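You operate a simulated robot arm through the tools that you are given. There is no shell and no other tool. Be economical: measure what you need, move in short steps, check, and stop when the job is done.

The job below is to be done with a simulated robot arm. You get a single attempt, and the scene is never put back.

## Task
Press the green collar into the steel ring in the hand press.
Fine: pull the slide out again and put the ring in the bench's green PASS tray.

It is judged by the outcome, as a careful person would: the job done as asked, and still so three seconds after it is handed in. It fails if anything else is knocked over, pushed out of place, dropped, spilled or broken.

## Robot
A 7-joint arm with a two-finger parallel gripper, fixed in place. Base frame: the origin is at the foot of the arm, x ahead of it, y to its left, z up; the work surface is at about z = 880. Units: mm, rad, N and s.
With the tool pointing down near the work surface it reaches from about 300 to 700 mm from the base axis. Its first joint turns from -1.152 to 1.152 rad. Payload 1.57 kg.
Tool frame: the origin (TCP) lies between the finger pads and is the grasp point; the fingertips stand 30 mm ahead of it; z points along the fingers, y is the line along which they close. Largest opening 110 mm; finger width 24, thickness 12; the body of the gripper, 48 by 112 mm, starts 78 mm behind the TCP.
Orientation is that of the tool frame in the base frame, as a unit quaternion [x, y, z, w]. With the fingers straight down and closing along the base's y, the tool's x points along the base's -x, its y along +y and its z along -z.

## Interface
- The arm moves only by the tool nudge_tool. Its argument "commands" is a list of rows, each a list of 3 entries, a list of its own where there are three numbers: the turn, a rotation vector about the base's x, y, z in units of 8 degrees (1.0 is 8 degrees), then the shift along the base's x, y, z in units of 20 mm (1.0 is 20 mm), then the finger opening in mm, from 0 to 110. In form: [[[ax, ay, az], [tx, ty, tz], claw], ...]. A call has 1 to 20 rows; each row shifts and turns the commanded pose from where the row before left it. A call with a number of a shift or a turn outside -1 to 1 is refused whole. Rows are played at 5 a second. More than 50 mm and 0.15 rad between two rows, or a gripper value outside its range, and nothing of the call is played. A pose out of reach is approached as far as the arm can. The call stops where the force on the tool passes 90 N (or 10 N more than at its start, if that is more) or the arm is blocked; 0.2 s more then pass. The fingers move at their own pace (about 108 mm/s each) and stop on an object; they squeeze with about 42 N. The grip force told is the motor's: it shows also when the fingers shut on nothing. Time passes only in rows, and 0.2 s behind the last, so rows that do not move let the fingers close. It gives the time, the measured TCP pose, the force on the tool (base axes), the opening and the grip force at its end, in the units of the frame above (readings bear some noise).
- Cameras (640 x 400 px; columns grow to the right, rows downward): "scene" is fixed at [183.2, -409.8, 1406.5]; the picture's right is [0.58, -0.82, 0.00], its down [-0.43, -0.31, -0.85] and it looks along [0.69, 0.49, -0.53] (base axes); focal length 257 px, centre (320, 200). "wrist" rides on the gripper at [-36, 0, -80] in the tool frame; the picture's right is [0.00, -1.00, 0.00], its down [0.97, 0.00, -0.24] and it looks along [0.24, 0.00, 0.97] (tool axes); focal length 218 px, centre (320, 200).
- grab_frame(camera): a new picture of that camera. The clock stands still meanwhile.
- probe_pixels(camera, pixels): there is no depth. For up to 12 entries [column, row, z] of the newest picture of that camera ("zoom" is the newest enlarged one), the place [x, y] in the base frame at which the ray of that pixel passes the height z, good to about 2 mm. The clock stands still meanwhile.
- inspect(camera, box): a new picture of the part [left, top, right, bottom] of that camera's present view, enlarged. The clock stands still meanwhile.
- sign_off(): hands the job in; it is judged then, once.

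Work in short steps. Measure before you move; look again where a grasp or a placing could have gone wrong, and mend it. You have 80 turns and 54 pictures in all, those below and enlarged ones among them. Open the gripper and draw the arm clear of the work before you hand the job in, unless the task says otherwise; then end with one line.

The tools are called as a command line: name --argument value ..., lists and objects as JSON in quotes. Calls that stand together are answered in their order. nudge_tool: Moves the arm, as the interface text tells. Its arguments: {"type":"object","properties":{"commands":{"type":"array"}},"required":["commands"]} The other tools are called the same way: grab_frame (camera) takes a picture; probe_pixels (camera, pixels) gives the place at which the rays of pixels pass given heights; inspect (camera, box) takes an enlarged picture of a part of a camera's view; sign_off () hands the job in.

At the start:

```text
clock: 0.0
position: [321.9, -163.7, 1282.7]
ee_rot: [0.0, 1.0, -0.001, 0.0]
contact_force: [-0.7, -0.4, 0.8]
opening: 110.1
grasp_force: 0.1
```

scene: 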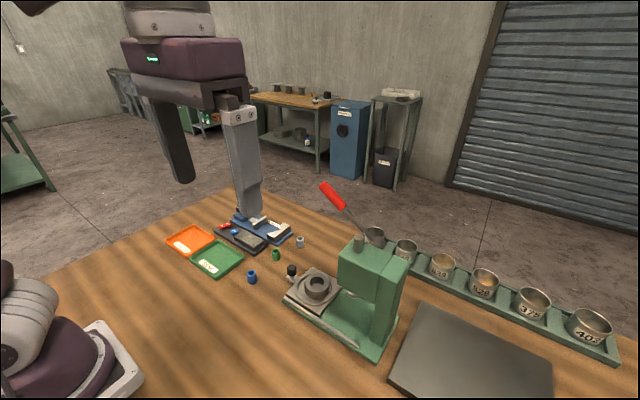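
wrist: 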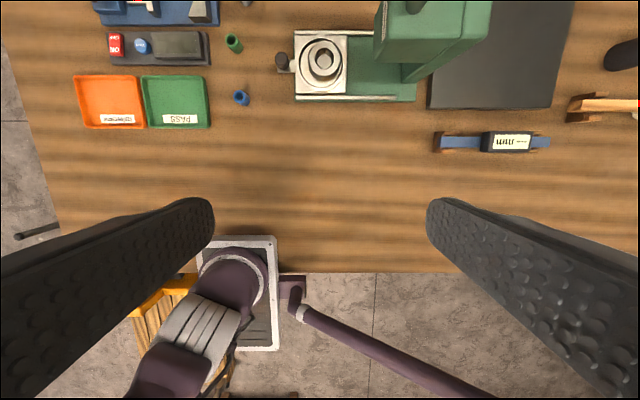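

The scene shows the press near (350,290), a slide with the ring pulled out near (315,290), collars at (276,255), (252,277), (300,242). I'll zoom in on the press and on the collars.

inspect --camera "scene" --box '[260, 170, 440, 370]'

inspect --camera "scene" --box '[150, 190, 330, 300]'

inspect --camera "wrist" --box '[220, 0, 500, 130]'

probe_pixels --camera "wrist" --pixels '[[323, 60, 930], [234, 42, 900], [241, 98, 900], [282, 62, 930], [176, 100, 885], [110, 100, 885], [295, 98, 900], [415, 100, 890], [295, 32, 920], [347, 32, 920]]'

```text
2.00 times, centred on (350, 270) of scene
```

zoom: 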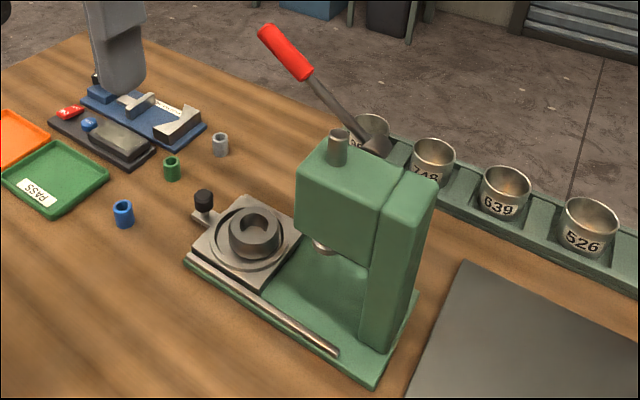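

```text
3.56 times, centred on (240, 245) of scene
```

zoom: 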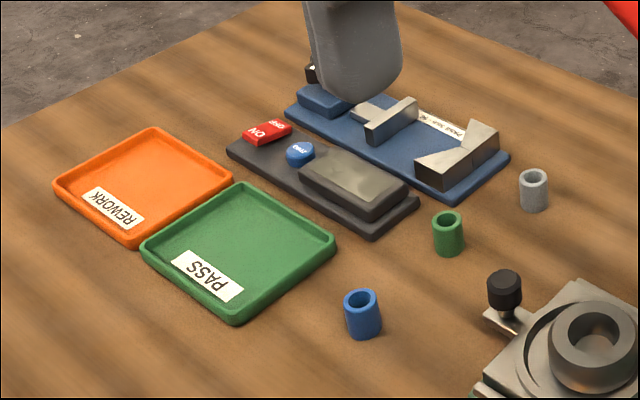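

```text
2.29 times, centred on (360, 65) of wrist
```

zoom: 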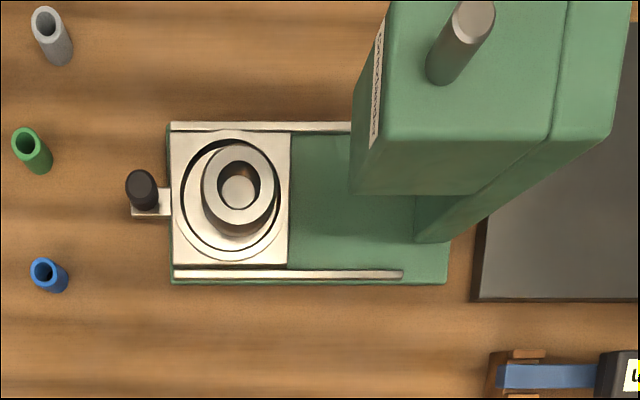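

```text
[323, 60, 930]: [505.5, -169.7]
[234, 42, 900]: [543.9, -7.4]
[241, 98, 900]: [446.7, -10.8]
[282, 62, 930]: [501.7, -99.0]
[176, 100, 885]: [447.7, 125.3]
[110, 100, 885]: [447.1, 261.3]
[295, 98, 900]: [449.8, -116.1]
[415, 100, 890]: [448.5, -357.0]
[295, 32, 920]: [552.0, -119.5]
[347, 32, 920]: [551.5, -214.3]
```

The slide with the ring is out toward +y, knob at about (502,-99), green collar near (544,-7). The lever lies beyond the wrist view, so I move the hand high and forward to see it.

nudge_tool --commands '[[[0, 0, 0], [1, 0, 0], 110], [[0, 0, 0], [1, 0, 0], 110], [[0, 0, 0], [1, 0, 0], 110], [[0, 0, 0], [1, 0, 0], 110], [[0, 0, 0], [1, 0, 0], 110], [[0, 0, 0], [1, 0, 0], 110], [[0, 0, 0], [1, 0, 0], 110], [[0, 0, 0], [0, 0, 0], 110]]'

grab_frame --camera "wrist"

grab_frame --camera "scene"

```text
clock: 1.8
position: [461.6, -163.5, 1281.6]
ee_rot: [-0.001, 1.0, 0.0, 0.0]
contact_force: [0.1, -0.3, 1.2]
opening: 109.9
grasp_force: 0.1
```

```text
48 pictures are left
```

wrist: 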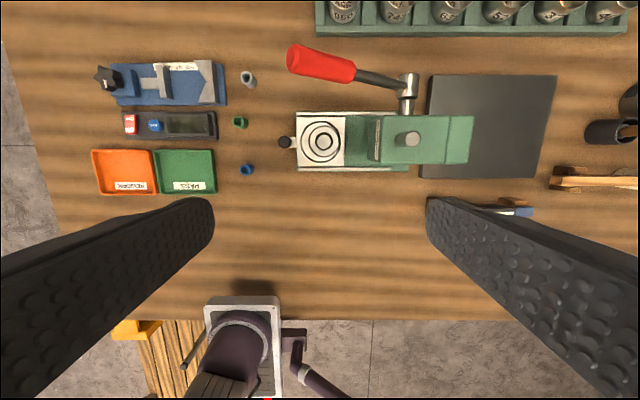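

```text
47 pictures are left
```

scene: 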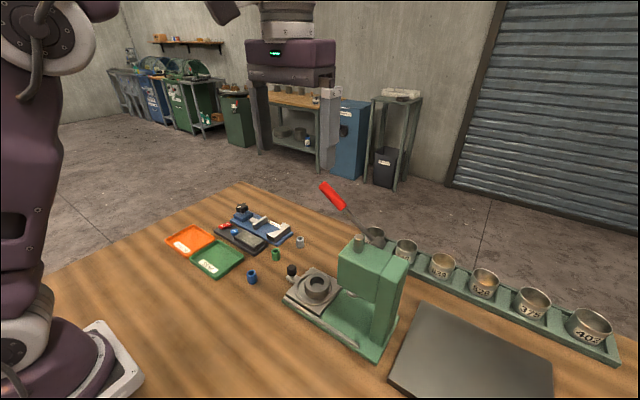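

Now the lever is in both views: red tip at wrist (292,58) / scene (323,185), its pivot at wrist (408,82) / scene (373,238). I triangulate these and the key parts.

probe_pixels --camera "wrist" --pixels '[[292, 58, 1100], [292, 58, 1150], [355, 70, 1050], [355, 70, 1100], [408, 82, 1000], [408, 82, 1050], [322, 142, 920], [239, 123, 900], [186, 172, 885], [286, 142, 930], [407, 138, 1040], [247, 170, 900]]'

probe_pixels --camera "scene" --pixels '[[323, 186, 1100], [323, 186, 1150], [344, 208, 1050], [344, 208, 1100], [376, 238, 1000], [376, 238, 1050], [317, 283, 920], [317, 283, 940], [276, 250, 900], [291, 268, 930], [359, 240, 1040], [291, 268, 950]]'

inspect --camera "wrist" --box '[220, 30, 480, 190]'

```text
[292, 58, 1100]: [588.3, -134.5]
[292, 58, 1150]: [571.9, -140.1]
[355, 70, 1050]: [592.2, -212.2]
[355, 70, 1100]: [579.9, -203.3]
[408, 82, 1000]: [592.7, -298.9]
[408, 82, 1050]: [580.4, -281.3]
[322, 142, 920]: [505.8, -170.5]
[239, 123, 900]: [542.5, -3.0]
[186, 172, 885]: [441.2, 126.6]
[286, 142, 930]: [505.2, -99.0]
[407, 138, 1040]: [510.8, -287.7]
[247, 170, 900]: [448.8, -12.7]
```

```text
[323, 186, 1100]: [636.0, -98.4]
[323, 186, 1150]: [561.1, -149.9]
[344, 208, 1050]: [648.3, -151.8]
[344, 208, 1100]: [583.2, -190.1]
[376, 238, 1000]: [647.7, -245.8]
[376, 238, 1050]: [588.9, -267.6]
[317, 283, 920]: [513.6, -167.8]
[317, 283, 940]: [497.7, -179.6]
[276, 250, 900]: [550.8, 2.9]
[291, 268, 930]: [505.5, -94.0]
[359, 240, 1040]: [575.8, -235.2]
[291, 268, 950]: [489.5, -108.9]
```

```text
2.46 times, centred on (350, 110) of wrist
```

zoom: 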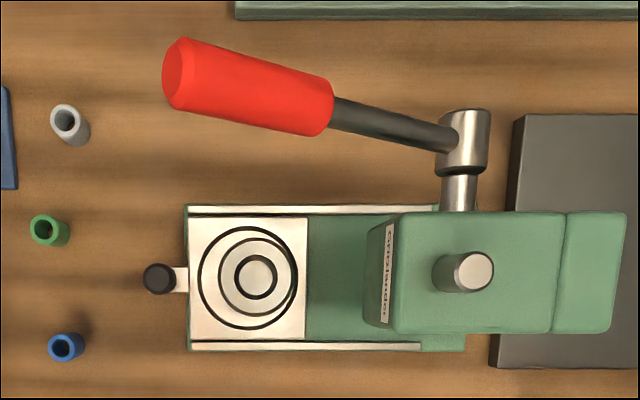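

Lever: tip about (573,-140,1145), pivot about (582,-275,1053), swinging in the y-z plane at x≈578. I now triangulate the press housing's front corner and slide features, for clearance.

probe_pixels --camera "wrist" --pixels '[[379, 163, 1020], [379, 163, 1040], [379, 163, 1060], [297, 167, 915], [344, 167, 915], [313, 142, 930], [339, 142, 930], [217, 112, 900], [217, 138, 900], [297, 113, 915]]'

probe_pixels --camera "scene" --pixels '[[340, 257, 1020], [340, 257, 1040], [340, 257, 1060], [303, 285, 930], [331, 285, 930], [283, 302, 900], [287, 298, 915]]'

inspect --camera "scene" --box '[270, 240, 350, 320]'

```text
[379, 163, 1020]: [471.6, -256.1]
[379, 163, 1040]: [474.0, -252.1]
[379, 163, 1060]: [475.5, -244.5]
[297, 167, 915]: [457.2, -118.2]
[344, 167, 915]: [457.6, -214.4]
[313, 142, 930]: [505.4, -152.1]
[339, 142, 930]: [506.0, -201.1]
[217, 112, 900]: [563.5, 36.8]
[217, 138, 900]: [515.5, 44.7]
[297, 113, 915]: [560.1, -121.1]
```

```text
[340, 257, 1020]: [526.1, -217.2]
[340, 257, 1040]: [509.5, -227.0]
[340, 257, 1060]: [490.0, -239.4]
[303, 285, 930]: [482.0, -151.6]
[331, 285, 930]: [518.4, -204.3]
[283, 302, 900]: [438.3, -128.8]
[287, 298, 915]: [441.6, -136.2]
```

```text
5.00 times, centred on (310, 280) of scene
```

zoom: 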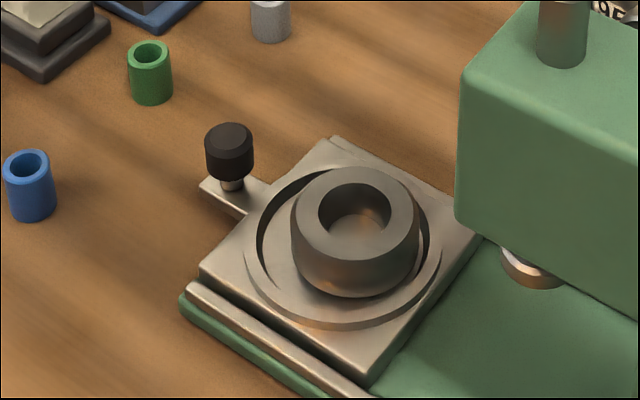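

Housing front is about y=-242 with top ≈1066; so placing with fingers closing along y should clear. I move above the green collar (≈543,-3) and look.

nudge_tool --commands '[[[0, 0, 0], [0.5, 1, 0], 80], [[0, 0, 0], [0.5, 1, 0], 80], [[0, 0, 0], [0.5, 1, 0], 80], [[0, 0, 0], [0.5, 1, 0], 80], [[0, 0, 0], [0.5, 1, 0], 80], [[0, 0, 0], [0.5, 1, 0], 80], [[0, 0, 0], [0.5, 1, 0], 80], [[0, 0, 0], [0.5, 1, 0], 80], [[0, 0, 0], [0, 0, -1], 80], [[0, 0, 0], [0, 0, -1], 80], [[0, 0, 0], [0, 0, -1], 80], [[0, 0, 0], [0, 0, -1], 80], [[0, 0, 0], [0, 0, -1], 80], [[0, 0, 0], [0, 0, -1], 80], [[0, 0, 0], [0, 0, -1], 80], [[0, 0, 0], [0, 0, -1], 80], [[0, 0, 0], [0, 0, -1], 46], [[0, 0, 0], [0, 0, -1], 46], [[0, 0, 0], [0, 0, 0], 46]]'

grab_frame --camera "wrist"

```text
clock: 5.8
position: [522.4, -17.7, 1083.3]
ee_rot: [0.0, 1.0, 0.0, 0.0]
contact_force: [-0.4, -0.3, -0.2]
opening: 45.8
grasp_force: 0.1
out of reach, approached as far as the arm can: row 7, 8
```

```text
44 pictures are left
```

wrist: 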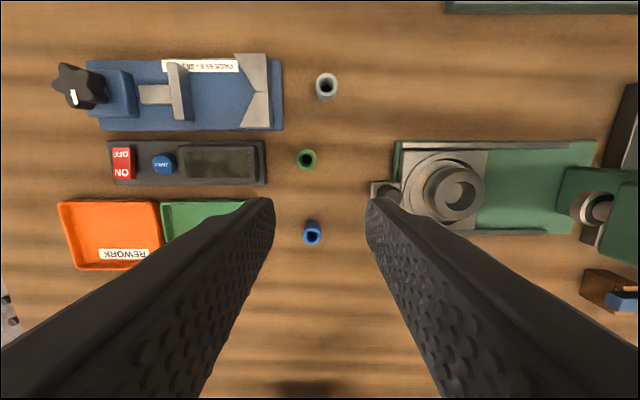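

Green collar's mouth is at about (307,155), base lower edge near (307,168). I probe it and the ring from here.

inspect --camera "wrist" --box '[266, 130, 346, 190]'

inspect --camera "wrist" --box '[360, 130, 500, 240]'

probe_pixels --camera "wrist" --pixels '[[306, 159, 902], [297, 159, 902], [316, 159, 902], [306, 150, 902], [306, 169, 902], [267, 160, 895]]'

```text
6.67 times, centred on (306, 160) of wrist
```

zoom: 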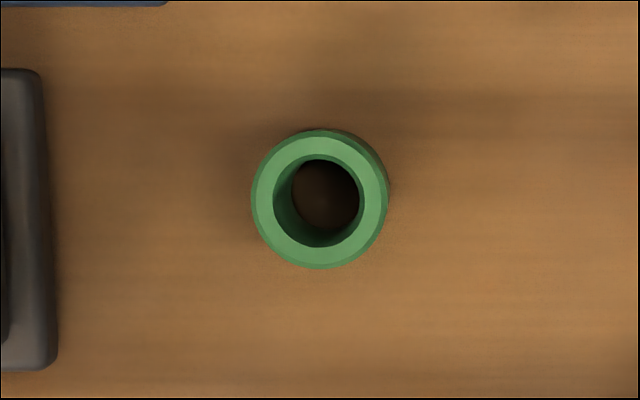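

```text
3.64 times, centred on (430, 185) of wrist
```

zoom: 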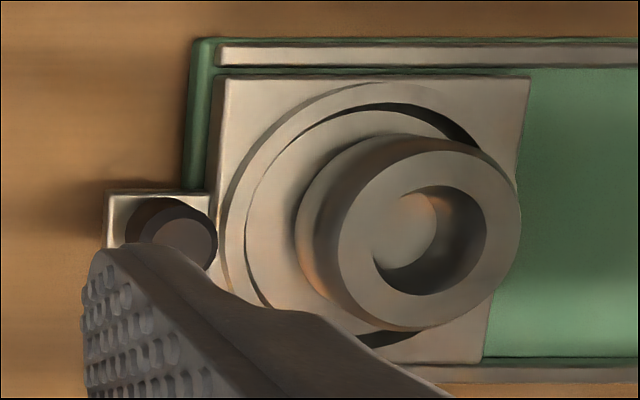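

```text
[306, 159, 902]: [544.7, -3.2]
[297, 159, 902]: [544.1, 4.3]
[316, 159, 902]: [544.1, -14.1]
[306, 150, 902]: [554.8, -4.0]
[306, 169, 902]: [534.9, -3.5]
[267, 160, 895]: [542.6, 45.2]
```

Collar centre ≈(544.5,-4), top ≈908, OD about 20-24. I shift over it and partway down, then verify the pose.

nudge_tool --commands '[[[0, 0, 0], [0.55, 0.35, -1], 46], [[0, 0, 0], [0.55, 0.35, -1], 46], [[0, 0, 0], [0, 0, -1], 46], [[0, 0, 0], [0, 0, -1], 46], [[0, 0, 0], [0, 0, -1], 46], [[0, 0, 0], [0, 0, -1], 46], [[0, 0, 0], [0, 0, 0], 46]]'

grab_frame --camera "wrist"

```text
clock: 7.4
position: [544.4, -8.5, 962.9]
ee_rot: [-0.001, 1.0, 0.0, 0.0]
contact_force: [0.6, -0.2, 0.1]
opening: 45.9
grasp_force: 0.0
```

```text
41 pictures are left
```

wrist: 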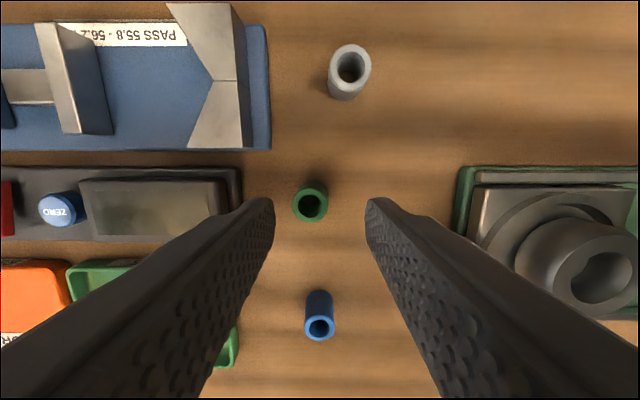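

The collar's top is at (310,206), slightly to +y of mid-fingers. I probe to correct.

probe_pixels --camera "wrist" --pixels '[[310, 206, 908], [292, 206, 908], [328, 206, 908], [310, 188, 908], [310, 223, 908], [240, 190, 895]]'

```text
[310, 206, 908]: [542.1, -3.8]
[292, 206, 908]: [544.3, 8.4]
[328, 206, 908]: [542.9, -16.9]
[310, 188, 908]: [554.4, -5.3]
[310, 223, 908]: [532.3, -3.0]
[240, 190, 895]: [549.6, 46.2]
```

Centre ≈(543,-4), OD ≈23. I correct by +4.5 mm in y, go down to TCP z≈920 and close.

nudge_tool --commands '[[[0, 0, 0], [-0.03, 0.22, -0.7], 46], [[0, 0, 0], [0, 0, -0.7], 46], [[0, 0, 0], [0, 0, -0.7], 46], [[0, 0, 0], [0, 0, 0], 46], [[0, 0, 0], [0, 0, 0], 15], [[0, 0, 0], [0, 0, 0], 15], [[0, 0, 0], [0, 0, 0], 15]]'

grab_frame --camera "wrist"

```text
clock: 9.0
position: [542.5, -3.1, 922.5]
ee_rot: [0.0, 1.0, 0.0, 0.0]
contact_force: [0.3, -0.2, -0.4]
opening: 19.5
grasp_force: 33.5
```

```text
40 pictures are left
```

wrist: 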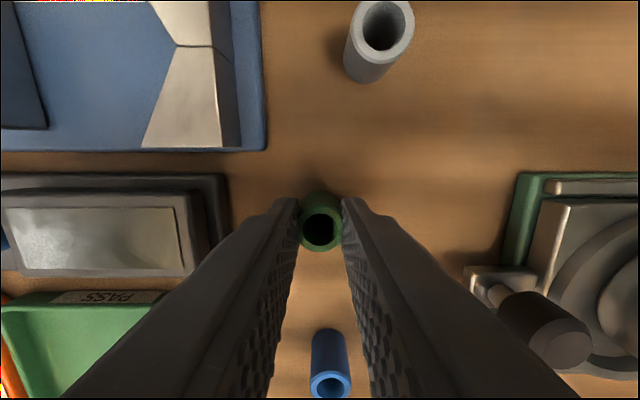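

Collar gripped (opening 19.5). I lift it 120 mm, shift to x≈500 and then partway to the ring for a close look at ring and slide.

nudge_tool --commands '[[[0, 0, 0], [0, 0, 1], 15], [[0, 0, 0], [0, 0, 1], 15], [[0, 0, 0], [0, 0, 1], 15], [[0, 0, 0], [0, 0, 1], 15], [[0, 0, 0], [0, 0, 1], 15], [[0, 0, 0], [-1, 0, 1], 15], [[0, 0, 0], [-1, 0, 0], 15], [[0, 0, 0], [0, -1, 0], 15], [[0, 0, 0], [0, -1, 0], 15], [[0, 0, 0], [0, -1, 0], 15], [[0, 0, 0], [0, -1, 0], 15], [[0, 0, 0], [0, -1, 0], 15], [[0, 0, 0], [0, 0, 0], 15]]'

grab_frame --camera "wrist"

inspect --camera "scene" --box '[260, 200, 380, 320]'

```text
clock: 11.8
position: [502.2, -101.1, 1041.9]
ee_rot: [-0.001, 1.0, 0.0, 0.0]
contact_force: [0.1, -0.2, 0.0]
opening: 19.3
grasp_force: 33.5
```

```text
39 pictures are left
```

wrist: 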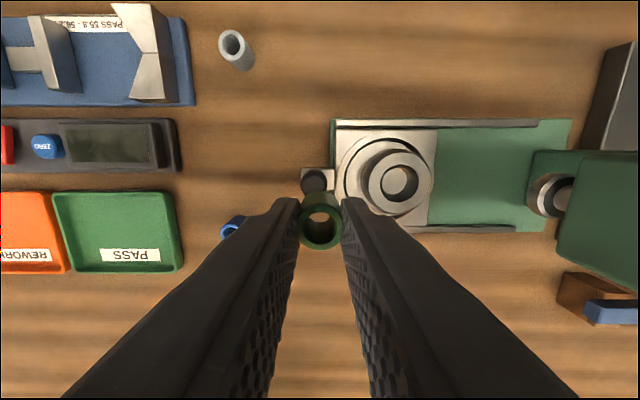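

```text
3.33 times, centred on (320, 260) of scene
```

zoom: 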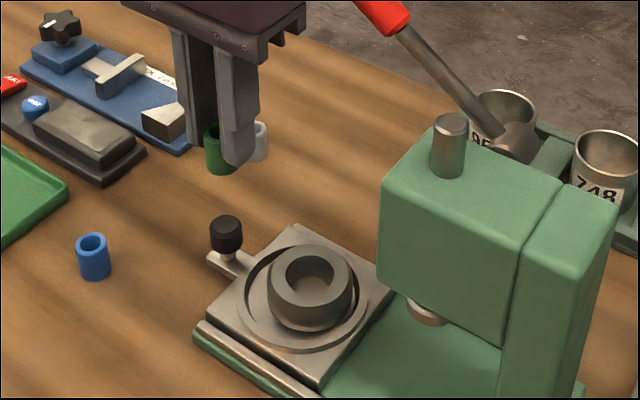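

inspect --camera "wrist" --box '[325, 115, 445, 235]'

```text
3.33 times, centred on (385, 175) of wrist
```

zoom: 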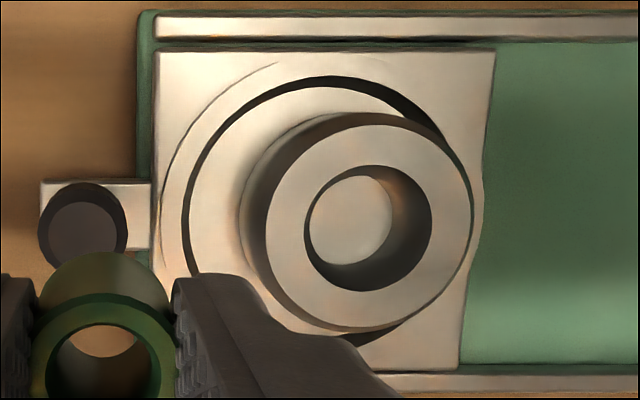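

The ring's OD scales to 56 mm, bore mouth ≈34 and a disc ≈24 within; I want to see whether it is a step or funnel. I move so the camera is straight above the ring.

nudge_tool --commands '[[[0, 0, 0], [-0.8, -0.875, 0], 15], [[0, 0, 0], [-0.8, -0.875, 0], 15], [[0, 0, 0], [0, -0.875, 0], 15], [[0, 0, 0], [0, -0.875, 0], 15], [[0, 0, 0], [0, 0, 0], 15]]'

inspect --camera "wrist" --box '[260, 95, 380, 195]'

```text
clock: 13.0
position: [472.0, -172.8, 1040.7]
ee_rot: [0.0, 1.0, 0.0, 0.0]
contact_force: [-0.4, -0.4, 0.5]
opening: 19.1
grasp_force: 33.5
```

```text
4.00 times, centred on (320, 145) of wrist
```

zoom: 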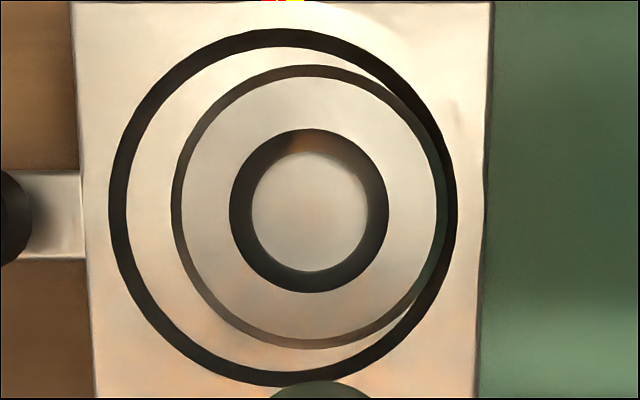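

Straight-down view: ring is concentric at zoom (309,207), sitting about 4–5 mm toward -y in its recess; bore ≈28 with chamfer, so the collar fits its mouth. I probe the centres.

probe_pixels --camera "zoom" --pixels '[[309, 207, 930], [309, 211, 930], [229, 210, 930], [389, 210, 930], [171, 207, 930], [447, 207, 930], [309, 65, 930], [309, 349, 930], [127, 207, 915], [440, 207, 915], [283, 47, 915], [283, 371, 915]]'

```text
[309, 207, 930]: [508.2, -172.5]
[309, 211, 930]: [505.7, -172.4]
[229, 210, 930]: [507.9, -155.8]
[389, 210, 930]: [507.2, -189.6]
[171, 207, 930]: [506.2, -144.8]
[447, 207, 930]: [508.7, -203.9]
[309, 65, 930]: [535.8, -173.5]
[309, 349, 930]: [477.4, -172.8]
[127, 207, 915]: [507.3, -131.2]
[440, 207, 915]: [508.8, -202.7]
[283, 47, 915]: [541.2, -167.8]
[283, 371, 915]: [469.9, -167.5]
```

Ring centre ≈(507,-173.3). I move the collar over it at TCP z≈986 (collar bottom ≈944, about 14 mm over the ring), then look.

nudge_tool --commands '[[[0, 0, 0], [0.85, 0, 0], 15], [[0, 0, 0], [0.85, 0, -0.7], 15], [[0, 0, 0], [0, 0, -1], 15], [[0, 0, 0], [0, 0, -1], 15], [[0, 0, 0], [0, 0, 0], 15]]'

grab_frame --camera "wrist"

inspect --camera "scene" --box '[270, 210, 370, 310]'

```text
clock: 14.2
position: [504.6, -170.7, 985.3]
ee_rot: [0.0, 1.0, 0.0, 0.0]
contact_force: [0.6, -0.2, -0.3]
opening: 20.6
grasp_force: 34.6
```

```text
35 pictures are left
```

wrist: 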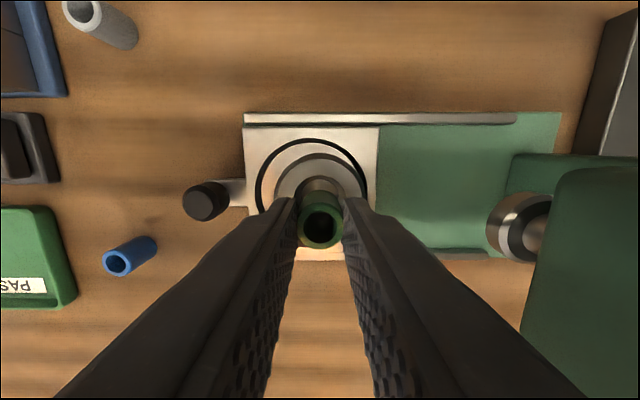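

```text
4.00 times, centred on (320, 260) of scene
```

zoom: 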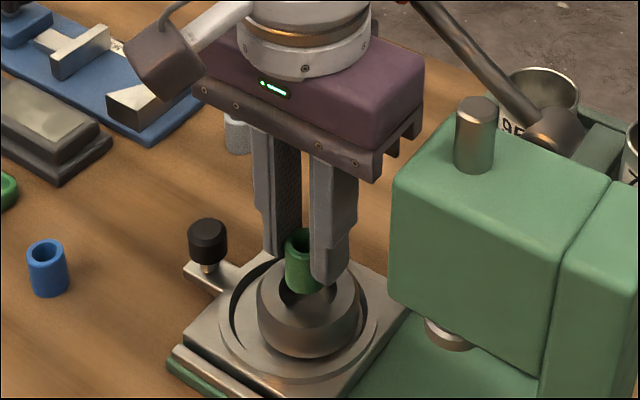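

Looks aligned within a couple of mm; I take a fresh reading and cross-check the collar's position with the scene zoom: collar bottom centre ≈(303,284), top ≈(301,243).

nudge_tool --commands '[[[0, 0, 0], [0, 0, 0], 15]]'

probe_pixels --camera "zoom" --pixels '[[303, 284, 944], [300, 243, 973], [309, 292, 930], [258, 300, 922], [360, 300, 922]]'

inspect --camera "wrist" --box '[260, 140, 380, 260]'

```text
clock: 14.6
position: [505.0, -172.1, 986.5]
ee_rot: [0.0, 1.0, 0.0, -0.001]
contact_force: [-0.3, 0.6, 0.8]
opening: 21.0
grasp_force: 33.8
```

```text
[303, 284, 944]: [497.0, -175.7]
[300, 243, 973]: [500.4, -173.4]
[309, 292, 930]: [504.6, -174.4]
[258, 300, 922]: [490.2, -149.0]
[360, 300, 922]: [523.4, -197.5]
```

```text
3.33 times, centred on (320, 200) of wrist
```

zoom: 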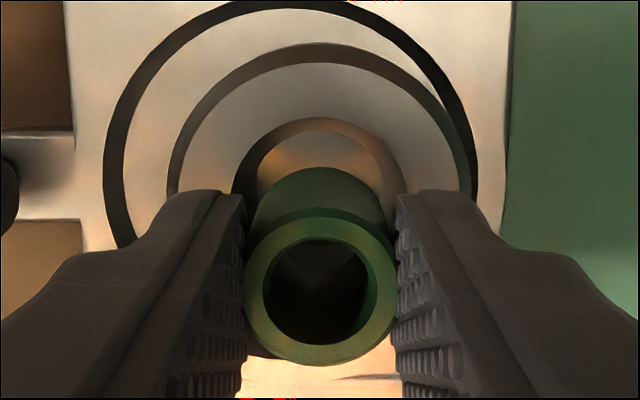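

Collar ≈(506,-172) vs ring (507,-173.3). Small correction, then gently lower 22 mm watching force.

nudge_tool --commands '[[[0, 0, 0], [0.05, -0.06, 0], 15], [[0, 0, 0], [0, 0, -0.35], 15], [[0, 0, 0], [0, 0, -0.35], 15], [[0, 0, 0], [0, 0, -0.3], 15], [[0, 0, 0], [0, 0, 0], 15]]'

inspect --camera "scene" --box '[280, 240, 350, 310]'

```text
clock: 15.8
position: [507.3, -173.0, 967.8]
ee_rot: [0.0, 1.0, 0.0, 0.001]
contact_force: [-1.0, 0.4, 15.7]
opening: 20.7
grasp_force: 34.3
```

```text
5.71 times, centred on (315, 275) of scene
```

zoom: 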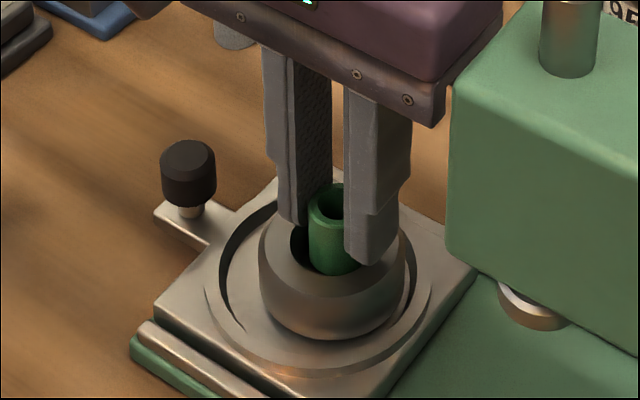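

Contact of ~16 N with the collar in the ring's lead-in: it's seated at the mouth and upright. I ease off 1 mm, open, and look before withdrawing.

nudge_tool --commands '[[[0, 0, 0], [0, 0, 0.04], 15], [[0, 0, 0], [0, 0, 0], 30], [[0, 0, 0], [0, 0, 0], 40], [[0, 0, 0], [0, 0, 0], 40]]'

inspect --camera "scene" --box '[280, 240, 350, 310]'

inspect --camera "wrist" --box '[250, 120, 390, 260]'

```text
clock: 16.8
position: [509.3, -173.2, 969.0]
ee_rot: [0.0, 1.0, 0.001, -0.001]
contact_force: [0.5, -0.1, 0.4]
opening: 40.1
grasp_force: 0.0
```

```text
5.71 times, centred on (315, 275) of scene
```

zoom: 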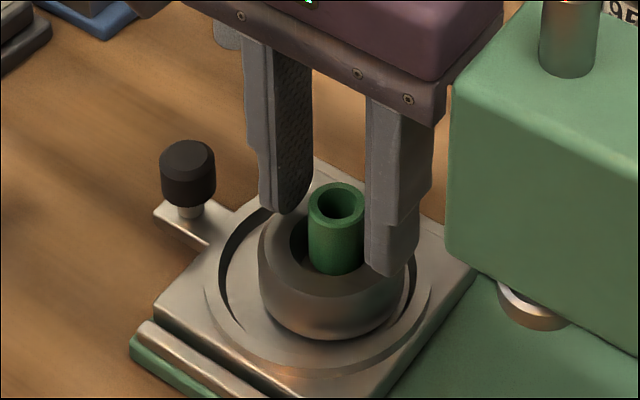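

```text
2.86 times, centred on (320, 190) of wrist
```

zoom: 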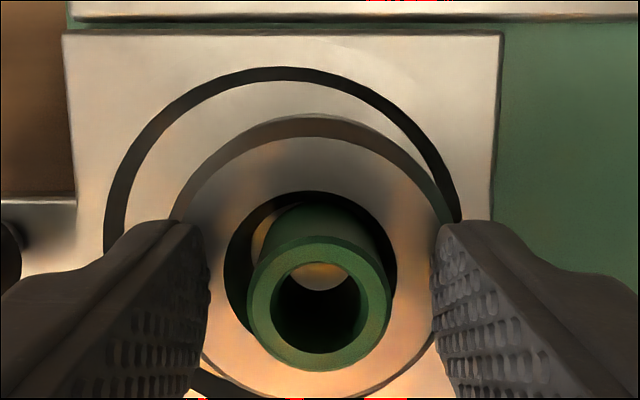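

The collar stands upright in the mouth. I withdraw upward and take a straight-down view to check centring.

nudge_tool --commands '[[[0, 0, 0], [0, 0, 0], 50], [[0, 0, 0], [0, 0, 1], 50], [[0, 0, 0], [0, 0, 1], 50], [[0, 0, 0], [-0.9, 0, 1], 60], [[0, 0, 0], [-0.9, 0, 1], 60], [[0, 0, 0], [0, 0, 0], 60]]'

inspect --camera "wrist" --box '[260, 95, 380, 195]'

inspect --camera "scene" --box '[280, 240, 350, 310]'

```text
clock: 18.2
position: [472.2, -174.2, 1048.4]
ee_rot: [0.0, 1.0, 0.0, 0.0]
contact_force: [-0.2, 0.2, -0.7]
opening: 59.9
grasp_force: 0.1
```

```text
4.00 times, centred on (320, 145) of wrist
```

zoom: 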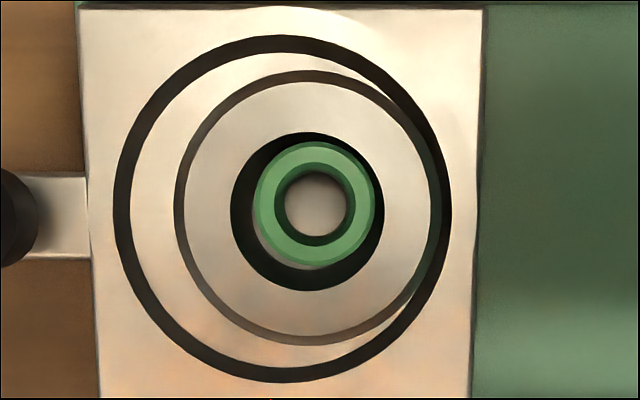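

```text
5.71 times, centred on (315, 275) of scene
```

zoom: 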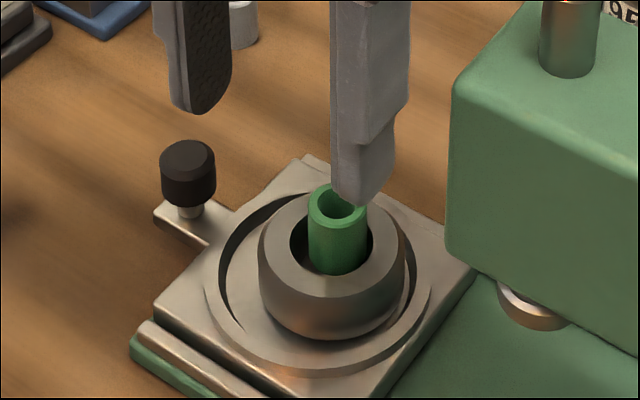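

The collar is centred in the bore. The ring sits ~5 mm toward the press in its recess, so I'll centre it by closing the fingers around it at the recess centre (506.5,-167.5). First above, with opening 84.

nudge_tool --commands '[[[0, 0, 0], [0.9, 0.3, 0], 84], [[0, 0, 0], [0.83, 0, -0.6], 84], [[0, 0, 0], [0, 0, -1], 84], [[0, 0, 0], [0, 0, -1], 84], [[0, 0, 0], [0, 0, 0], 84]]'

grab_frame --camera "wrist"

```text
clock: 19.4
position: [505.7, -166.9, 993.7]
ee_rot: [0.0, 1.0, 0.0, 0.0]
contact_force: [-0.3, 0.3, -0.3]
opening: 83.8
grasp_force: 0.1
```

```text
27 pictures are left
```

wrist: 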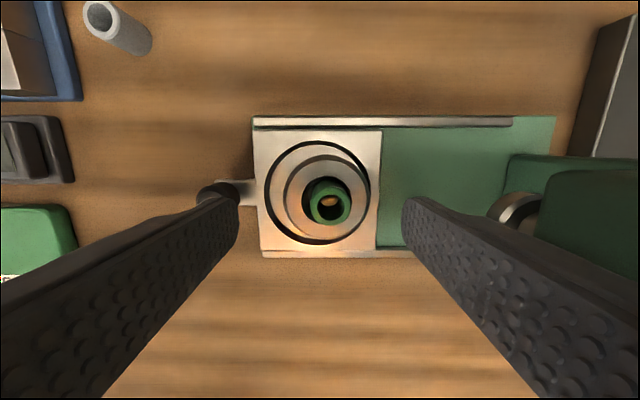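

Ring in view around (325,200). I narrow to 76 to keep clear of the knob, descend to TCP ≈950, then close gradually.

nudge_tool --commands '[[[0, 0, 0], [0, -0.1, 0], 76], [[0, 0, 0], [0, 0, -0.8], 76], [[0, 0, 0], [0, 0, -0.8], 76], [[0, 0, 0], [0, 0, -0.6], 76], [[0, 0, 0], [0, 0.1, 0], 68], [[0, 0, 0], [0, 0, 0], 64], [[0, 0, 0], [0, 0, 0], 61], [[0, 0, 0], [0, 0, 0], 59]]'

grab_frame --camera "wrist"

```text
clock: 21.2
position: [504.4, -167.2, 950.7]
ee_rot: [0.0, 1.0, -0.001, 0.0]
contact_force: [0.2, -0.4, 0.1]
opening: 60.0
grasp_force: 1.0
```

```text
26 pictures are left
```

wrist: 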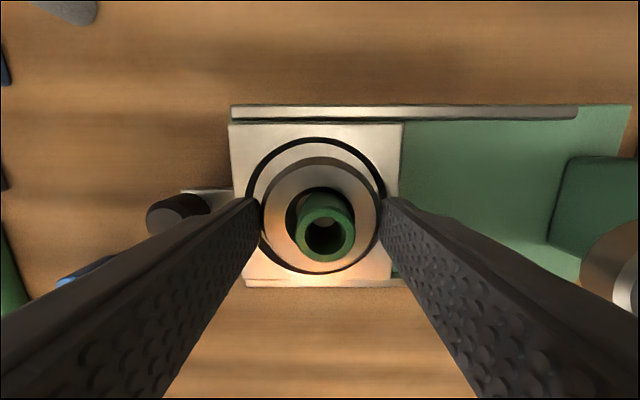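

Fingers are beside the ring, the right one about to touch. I close slowly further.

nudge_tool --commands '[[[0, 0, 0], [0, 0, 0], 58], [[0, 0, 0], [0, 0, 0], 57], [[0, 0, 0], [0, 0, 0], 56], [[0, 0, 0], [0, 0, 0], 55], [[0, 0, 0], [0, 0, 0], 54]]'

grab_frame --camera "wrist"

```text
clock: 22.4
position: [505.3, -166.8, 951.6]
ee_rot: [0.0, 1.0, 0.0, 0.0]
contact_force: [-0.2, -1.2, 0.5]
opening: 59.1
grasp_force: 42.0
```

```text
25 pictures are left
```

wrist: 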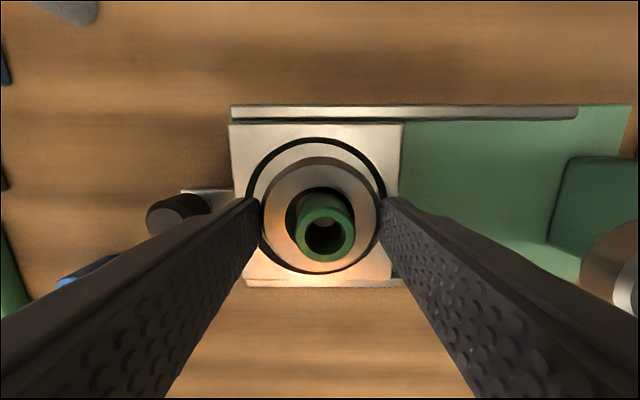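

The grip holds the ring (59 mm), still ~4 mm toward -y relative to the recess (ring centre px 322 vs recess 316). I shift it +3 mm while gripped and release.

nudge_tool --commands '[[[0, 0, 0], [0, 0.08, 0], 54], [[0, 0, 0], [0, 0.08, 0], 54], [[0, 0, 0], [0, 0, 0], 54]]'

nudge_tool --commands '[[[0, 0, 0], [0, 0, 0], 66], [[0, 0, 0], [0, 0, 0], 72], [[0, 0, 0], [0, 0, 0.6], 72], [[0, 0, 0], [0, 0, 1], 72], [[0, 0, 0], [0, 0, 1], 72], [[0, 0, 0], [0, 0, 1], 72], [[0, 0, 0], [-0.8, 0, 1], 72], [[0, 0, 0], [-0.8, 0, 0], 72], [[0, 0, 0], [0, 0, 0], 72]]'

inspect --camera "wrist" --box '[240, 95, 400, 195]'

```text
clock: 23.2
position: [505.7, -164.2, 951.8]
ee_rot: [0.0, 1.0, 0.0, 0.0]
contact_force: [1.2, 0.4, -0.2]
opening: 59.3
grasp_force: 41.9
```

```text
clock: 25.2
position: [473.9, -165.3, 1044.7]
ee_rot: [0.001, 1.0, 0.0, 0.0]
contact_force: [0.0, 0.7, 0.2]
opening: 72.1
grasp_force: 0.0
```

```text
4.00 times, centred on (320, 145) of wrist
```

zoom: 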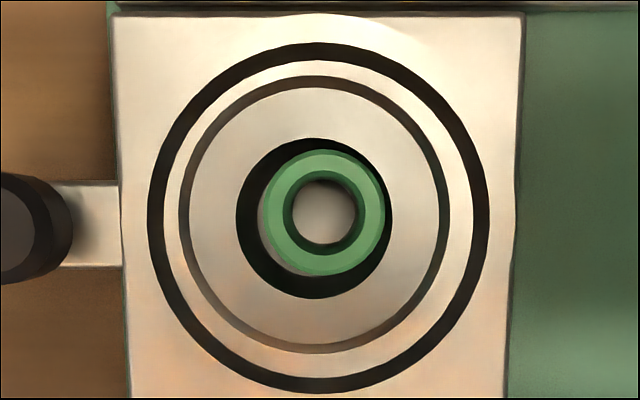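

Ring is now centred in the recess with the collar upright. Next I'll push the slide by its knob (≈502,-100, top ≈938) with the outer face of the -y finger: go to TCP (503,-38), opening 60, then down to z 950.

nudge_tool --commands '[[[0, 0, 0], [0.5, 1, 0], 60], [[0, 0, 0], [0.5, 1, 0], 60], [[0, 0, 0], [0.5, 1, 0], 60], [[0, 0, 0], [0, 1, 0], 60], [[0, 0, 0], [0, 1, 0], 60], [[0, 0, 0], [0, 1, 0], 60], [[0, 0, 0], [0, 0.35, -1], 60], [[0, 0, 0], [0, 0, -1], 60], [[0, 0, 0], [0, 0, -1], 60], [[0, 0, 0], [0, 0, -1], 60], [[0, 0, 0], [0, 0, -0.7], 60], [[0, 0, 0], [0, 0, 0], 60]]'

grab_frame --camera "wrist"

inspect --camera "scene" --box '[240, 200, 400, 320]'

```text
clock: 27.8
position: [503.8, -35.3, 948.6]
ee_rot: [0.0, 1.0, 0.0, 0.0]
contact_force: [0.1, 0.8, -0.2]
opening: 60.3
grasp_force: 0.1
```

```text
23 pictures are left
```

wrist: 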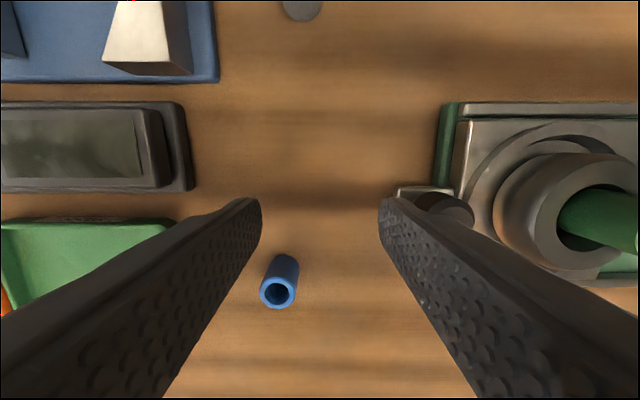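

```text
3.33 times, centred on (320, 260) of scene
```

zoom: 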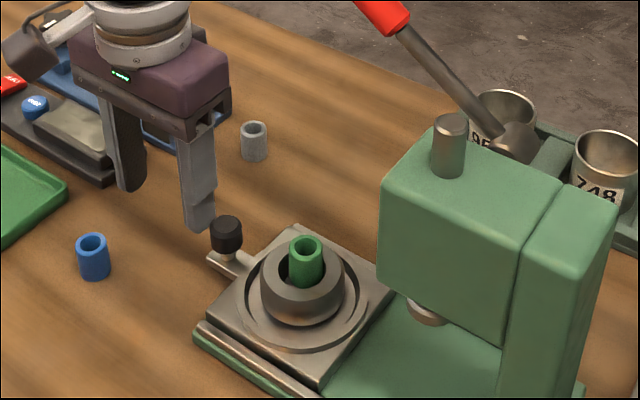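

The finger lines up with the knob at zoom (227,235). Before pushing I check the ram's underside height: scene zoom (428,318).

probe_pixels --camera "zoom" --pixels '[[428, 318, 940], [428, 318, 960], [428, 318, 980], [305, 242, 955], [305, 242, 965], [305, 242, 945], [228, 222, 935], [228, 222, 945]]'

```text
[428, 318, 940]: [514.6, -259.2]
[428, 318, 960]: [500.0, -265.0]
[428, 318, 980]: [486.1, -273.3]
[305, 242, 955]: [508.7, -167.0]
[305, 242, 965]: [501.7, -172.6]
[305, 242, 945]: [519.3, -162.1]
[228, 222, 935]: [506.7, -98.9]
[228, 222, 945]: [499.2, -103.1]
```

Ram bottom ≈965 vs collar top ≈956: should pass. I push in 10 mm rows for 80 mm, then check.

nudge_tool --commands '[[[0, 0, 0], [0, -0.4, 0], 60], [[0, 0, 0], [0, -0.4, 0], 60], [[0, 0, 0], [0, -0.4, 0], 60], [[0, 0, 0], [0, -0.4, 0], 60], [[0, 0, 0], [0, -0.4, 0], 60], [[0, 0, 0], [0, -0.4, 0], 60], [[0, 0, 0], [0, -0.4, 0], 60], [[0, 0, 0], [0, -0.4, 0], 60], [[0, 0, 0], [0, 0, 0], 60]]'

inspect --camera "scene" --box '[270, 210, 400, 330]'

```text
clock: 29.8
position: [503.3, -101.4, 950.2]
ee_rot: [-0.001, 1.0, 0.0, 0.0]
contact_force: [0.2, 0.2, 0.1]
opening: 59.7
grasp_force: 0.0
```

```text
3.33 times, centred on (335, 270) of scene
```

zoom: 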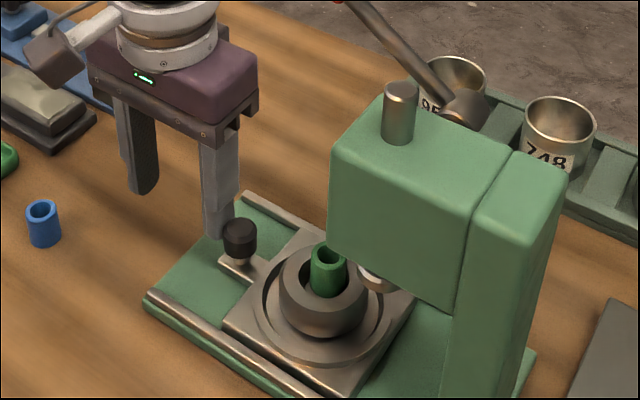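

The slide moves freely and the collar nears the ram. I continue in 6 mm rows for ~30 mm and check.

nudge_tool --commands '[[[0, 0, 0], [0, -0.3, 0], 60], [[0, 0, 0], [0, -0.3, 0], 60], [[0, 0, 0], [0, -0.3, 0], 60], [[0, 0, 0], [0, -0.3, 0], 60], [[0, 0, 0], [0, -0.3, 0], 60], [[0, 0, 0], [0, 0, 0], 60]]'

inspect --camera "scene" --box '[270, 210, 400, 330]'

```text
clock: 31.2
position: [504.9, -131.6, 949.4]
ee_rot: [0.001, 1.0, 0.0, 0.001]
contact_force: [-0.2, 0.6, 0.0]
opening: 60.2
grasp_force: 0.1
```

```text
3.33 times, centred on (335, 270) of scene
```

zoom: 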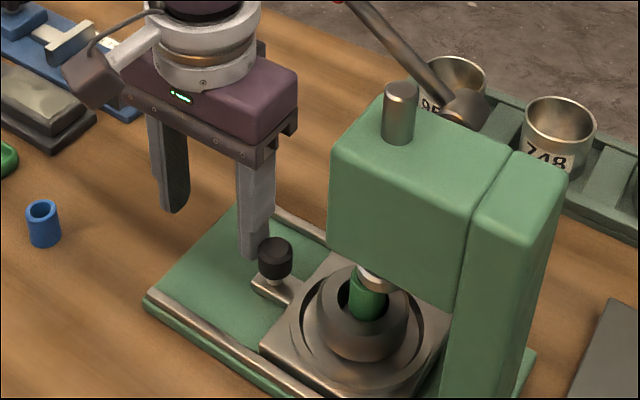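

Collar is going under the ram with no contact force. I go on in 3 mm rows, watching for the end stop.

nudge_tool --commands '[[[0, 0, 0], [0, -0.15, 0], 60], [[0, 0, 0], [0, -0.15, 0], 60], [[0, 0, 0], [0, -0.15, 0], 60], [[0, 0, 0], [0, -0.15, 0], 60], [[0, 0, 0], [0, 0, 0], 60]]'

```text
clock: 32.4
position: [505.8, -143.1, 949.0]
ee_rot: [0.0, 1.0, 0.001, 0.0]
contact_force: [-0.3, -0.3, 0.2]
opening: 59.9
grasp_force: 0.0
```

Still free at TCP y -143. I go another 8 mm.

nudge_tool --commands '[[[0, 0, 0], [0, -0.15, 0], 60], [[0, 0, 0], [0, -0.15, 0], 60], [[0, 0, 0], [0, -0.1, 0], 60], [[0, 0, 0], [0, 0, 0], 60]]'

inspect --camera "scene" --box '[270, 210, 400, 330]'

```text
clock: 33.4
position: [504.9, -149.6, 949.5]
ee_rot: [0.0, 1.0, 0.001, 0.0]
contact_force: [3.5, 15.5, -8.3]
opening: 46.0
grasp_force: 0.1
```

```text
3.33 times, centred on (335, 270) of scene
```

zoom: 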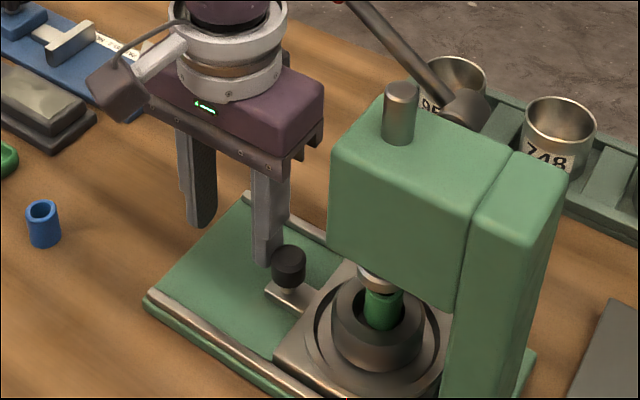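

Slide is at its stop (opening pressed to 46, 15 N), collar under the ram. I back off +y, rise to z≈1190 closed, clear of the lever.

nudge_tool --commands '[[[0, 0, 0], [0, 0.8, 0], 60], [[0, 0, 0], [0, 1, 0], 60], [[0, 0, 0], [0, 0.8, 0], 40], [[0, 0, 0], [0, 0, 1], 20], [[0, 0, 0], [0, 0, 1], 0], [[0, 0, 0], [0, 0, 1], 0], [[0, 0, 0], [0, 0, 1], 0], [[0, 0, 0], [0, 0, 1], 0], [[0, 0, 0], [0, 0, 1], 0], [[0, 0, 0], [0, 0, 1], 0], [[0, 0, 0], [0, 0, 1], 0], [[0, 0, 0], [0, 0, 1], 0], [[0, 0, 0], [0, 0, 1], 0], [[0, 0, 0], [0, 0, 1], 0], [[0, 0, 0], [0, 0, 1], 0], [[0, 0, 0], [0, 0, 0], 0]]'

grab_frame --camera "wrist"

```text
clock: 36.8
position: [503.5, -97.1, 1192.1]
ee_rot: [0.0, 1.0, 0.0, 0.0]
contact_force: [0.9, -0.3, 0.3]
opening: 0.4
grasp_force: 22.3
```

```text
18 pictures are left
```

wrist: 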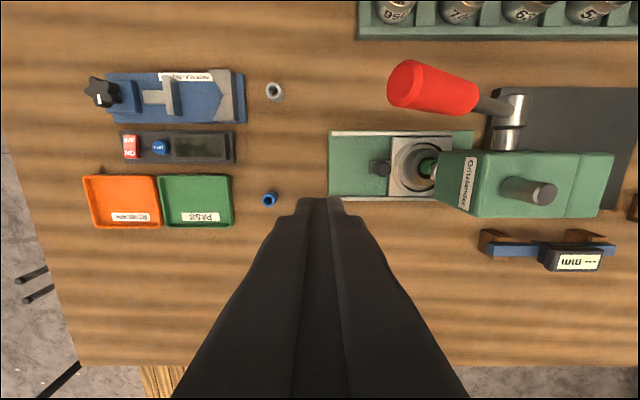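

Lever grip spans (402,84) to (475,97) here. I probe it and the PASS tray.

probe_pixels --camera "wrist" --pixels '[[402, 84, 1140], [402, 84, 1150], [440, 90, 1125], [476, 98, 1100], [512, 105, 1055], [163, 200, 885], [229, 200, 885], [195, 178, 885], [195, 226, 885]]'

```text
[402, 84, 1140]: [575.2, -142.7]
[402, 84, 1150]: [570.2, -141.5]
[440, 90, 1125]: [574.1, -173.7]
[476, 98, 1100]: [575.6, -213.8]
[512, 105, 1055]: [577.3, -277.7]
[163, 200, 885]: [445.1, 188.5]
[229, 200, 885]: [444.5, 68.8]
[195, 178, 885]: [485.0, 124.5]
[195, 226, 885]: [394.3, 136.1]
```

Lever plane x≈575, pivot ≈(-278,1055). I go above the handle at (575,-160) with fingertips at ~1162.

nudge_tool --commands '[[[0, 0, 0], [0.9, -0.8, 0], 0], [[0, 0, 0], [0.9, -0.8, 0], 0], [[0, 0, 0], [0.9, -0.8, 0], 0], [[0, 0, 0], [0.87, -0.8, 0], 0], [[0, 0, 0], [0, 0, 0], 0]]'

```text
clock: 38.0
position: [574.8, -163.7, 1189.6]
ee_rot: [0.0, 1.0, 0.0, -0.001]
contact_force: [0.1, 0.4, 0.2]
opening: 0.0
grasp_force: 21.5
```

In reach. I push down along the arc about 80 mm.

nudge_tool --commands '[[[0, 0, 0], [0, 0.1, -0.5], 0], [[0, 0, 0], [0, 0.1, -0.5], 0], [[0, 0, 0], [0, 0.1, -0.5], 0], [[0, 0, 0], [0, 0.1, -0.5], 0], [[0, 0, 0], [0, 0.15, -0.5], 0], [[0, 0, 0], [0, 0.15, -0.5], 0], [[0, 0, 0], [0, 0.1, -0.5], 0], [[0, 0, 0], [0, 0.1, -0.5], 0], [[0, 0, 0], [0, 0, 0], 0]]'

inspect --camera "scene" --box '[270, 170, 430, 330]'

```text
clock: 40.0
position: [576.1, -144.5, 1108.5]
ee_rot: [0.0, 1.0, 0.0, -0.001]
contact_force: [2.0, 1.3, 1.5]
opening: 0.0
grasp_force: 21.8
```

```text
2.50 times, centred on (350, 250) of scene
```

zoom: 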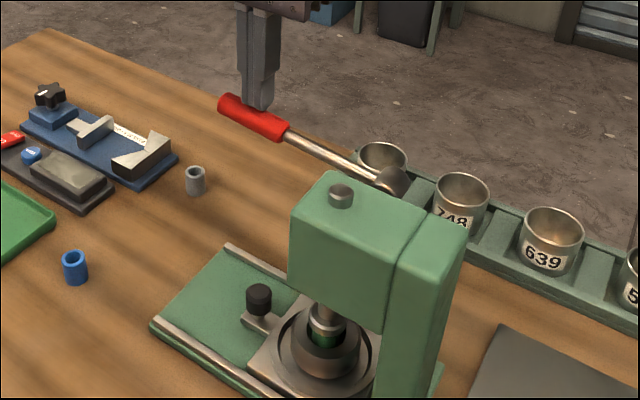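

The lever follows and the ram has met the collar. I continue down in 8 mm rows.

nudge_tool --commands '[[[0, 0, 0], [0, 0, -0.4], 0], [[0, 0, 0], [0, 0, -0.4], 0], [[0, 0, 0], [0, 0, -0.4], 0], [[0, 0, 0], [0, -0.05, -0.4], 0], [[0, 0, 0], [0, -0.1, -0.4], 0], [[0, 0, 0], [0, 0, 0], 0]]'

inspect --camera "scene" --box '[270, 170, 430, 330]'

```text
clock: 40.9
position: [575.1, -144.9, 1095.2]
ee_rot: [0.0, 1.0, -0.003, 0.009]
contact_force: [-17.2, 10.1, 46.7]
opening: 0.0
grasp_force: 20.8
stopped in row 4: the force on the tool passed its limit (the readings are from after the stop); the commanded pose is now the measured one
```

```text
2.50 times, centred on (350, 250) of scene
```

zoom: 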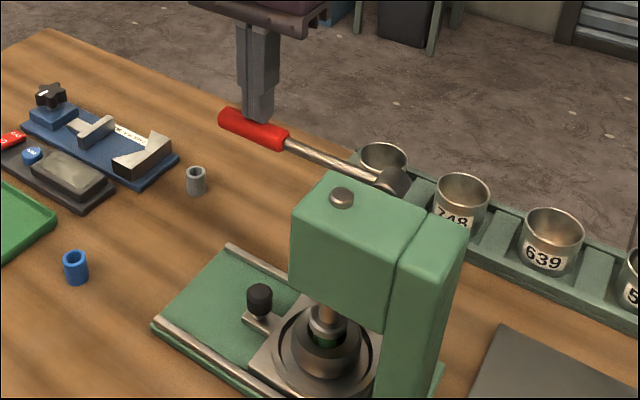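

Resistance above 90 N. I look closely at the ram and collar.

inspect --camera "scene" --box '[320, 270, 380, 330]'

```text
6.67 times, centred on (350, 300) of scene
```

zoom: 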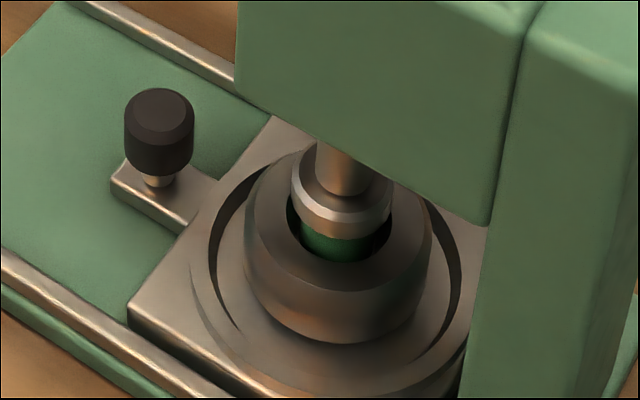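

Ram, collar and ring are in line and the collar is already mostly in. I shift toward the handle's end for more leverage (y≈-130) and press in smaller steps.

nudge_tool --commands '[[[0, 0, 0], [0, 0, 0.4], 0], [[0, 0, 0], [0, 0.75, 0.2], 0], [[0, 0, 0], [0, 0, -0.3], 0], [[0, 0, 0], [0, 0, -0.2], 0], [[0, 0, 0], [0, 0, -0.15], 0], [[0, 0, 0], [0, 0, -0.15], 0], [[0, 0, 0], [0, 0, -0.15], 0], [[0, 0, 0], [0, 0, -0.15], 0], [[0, 0, 0], [0, 0, -0.15], 0], [[0, 0, 0], [0, 0, -0.15], 0], [[0, 0, 0], [0, 0, -0.15], 0], [[0, 0, 0], [0, 0, -0.15], 0]]'

```text
clock: 42.6
position: [577.5, -129.5, 1095.1]
ee_rot: [-0.001, 1.0, -0.004, 0.019]
contact_force: [-17.4, 8.7, 49.8]
opening: 0.1
grasp_force: 21.2
stopped in row 8: the force on the tool passed its limit (the readings are from after the stop); the commanded pose is now the measured one
```

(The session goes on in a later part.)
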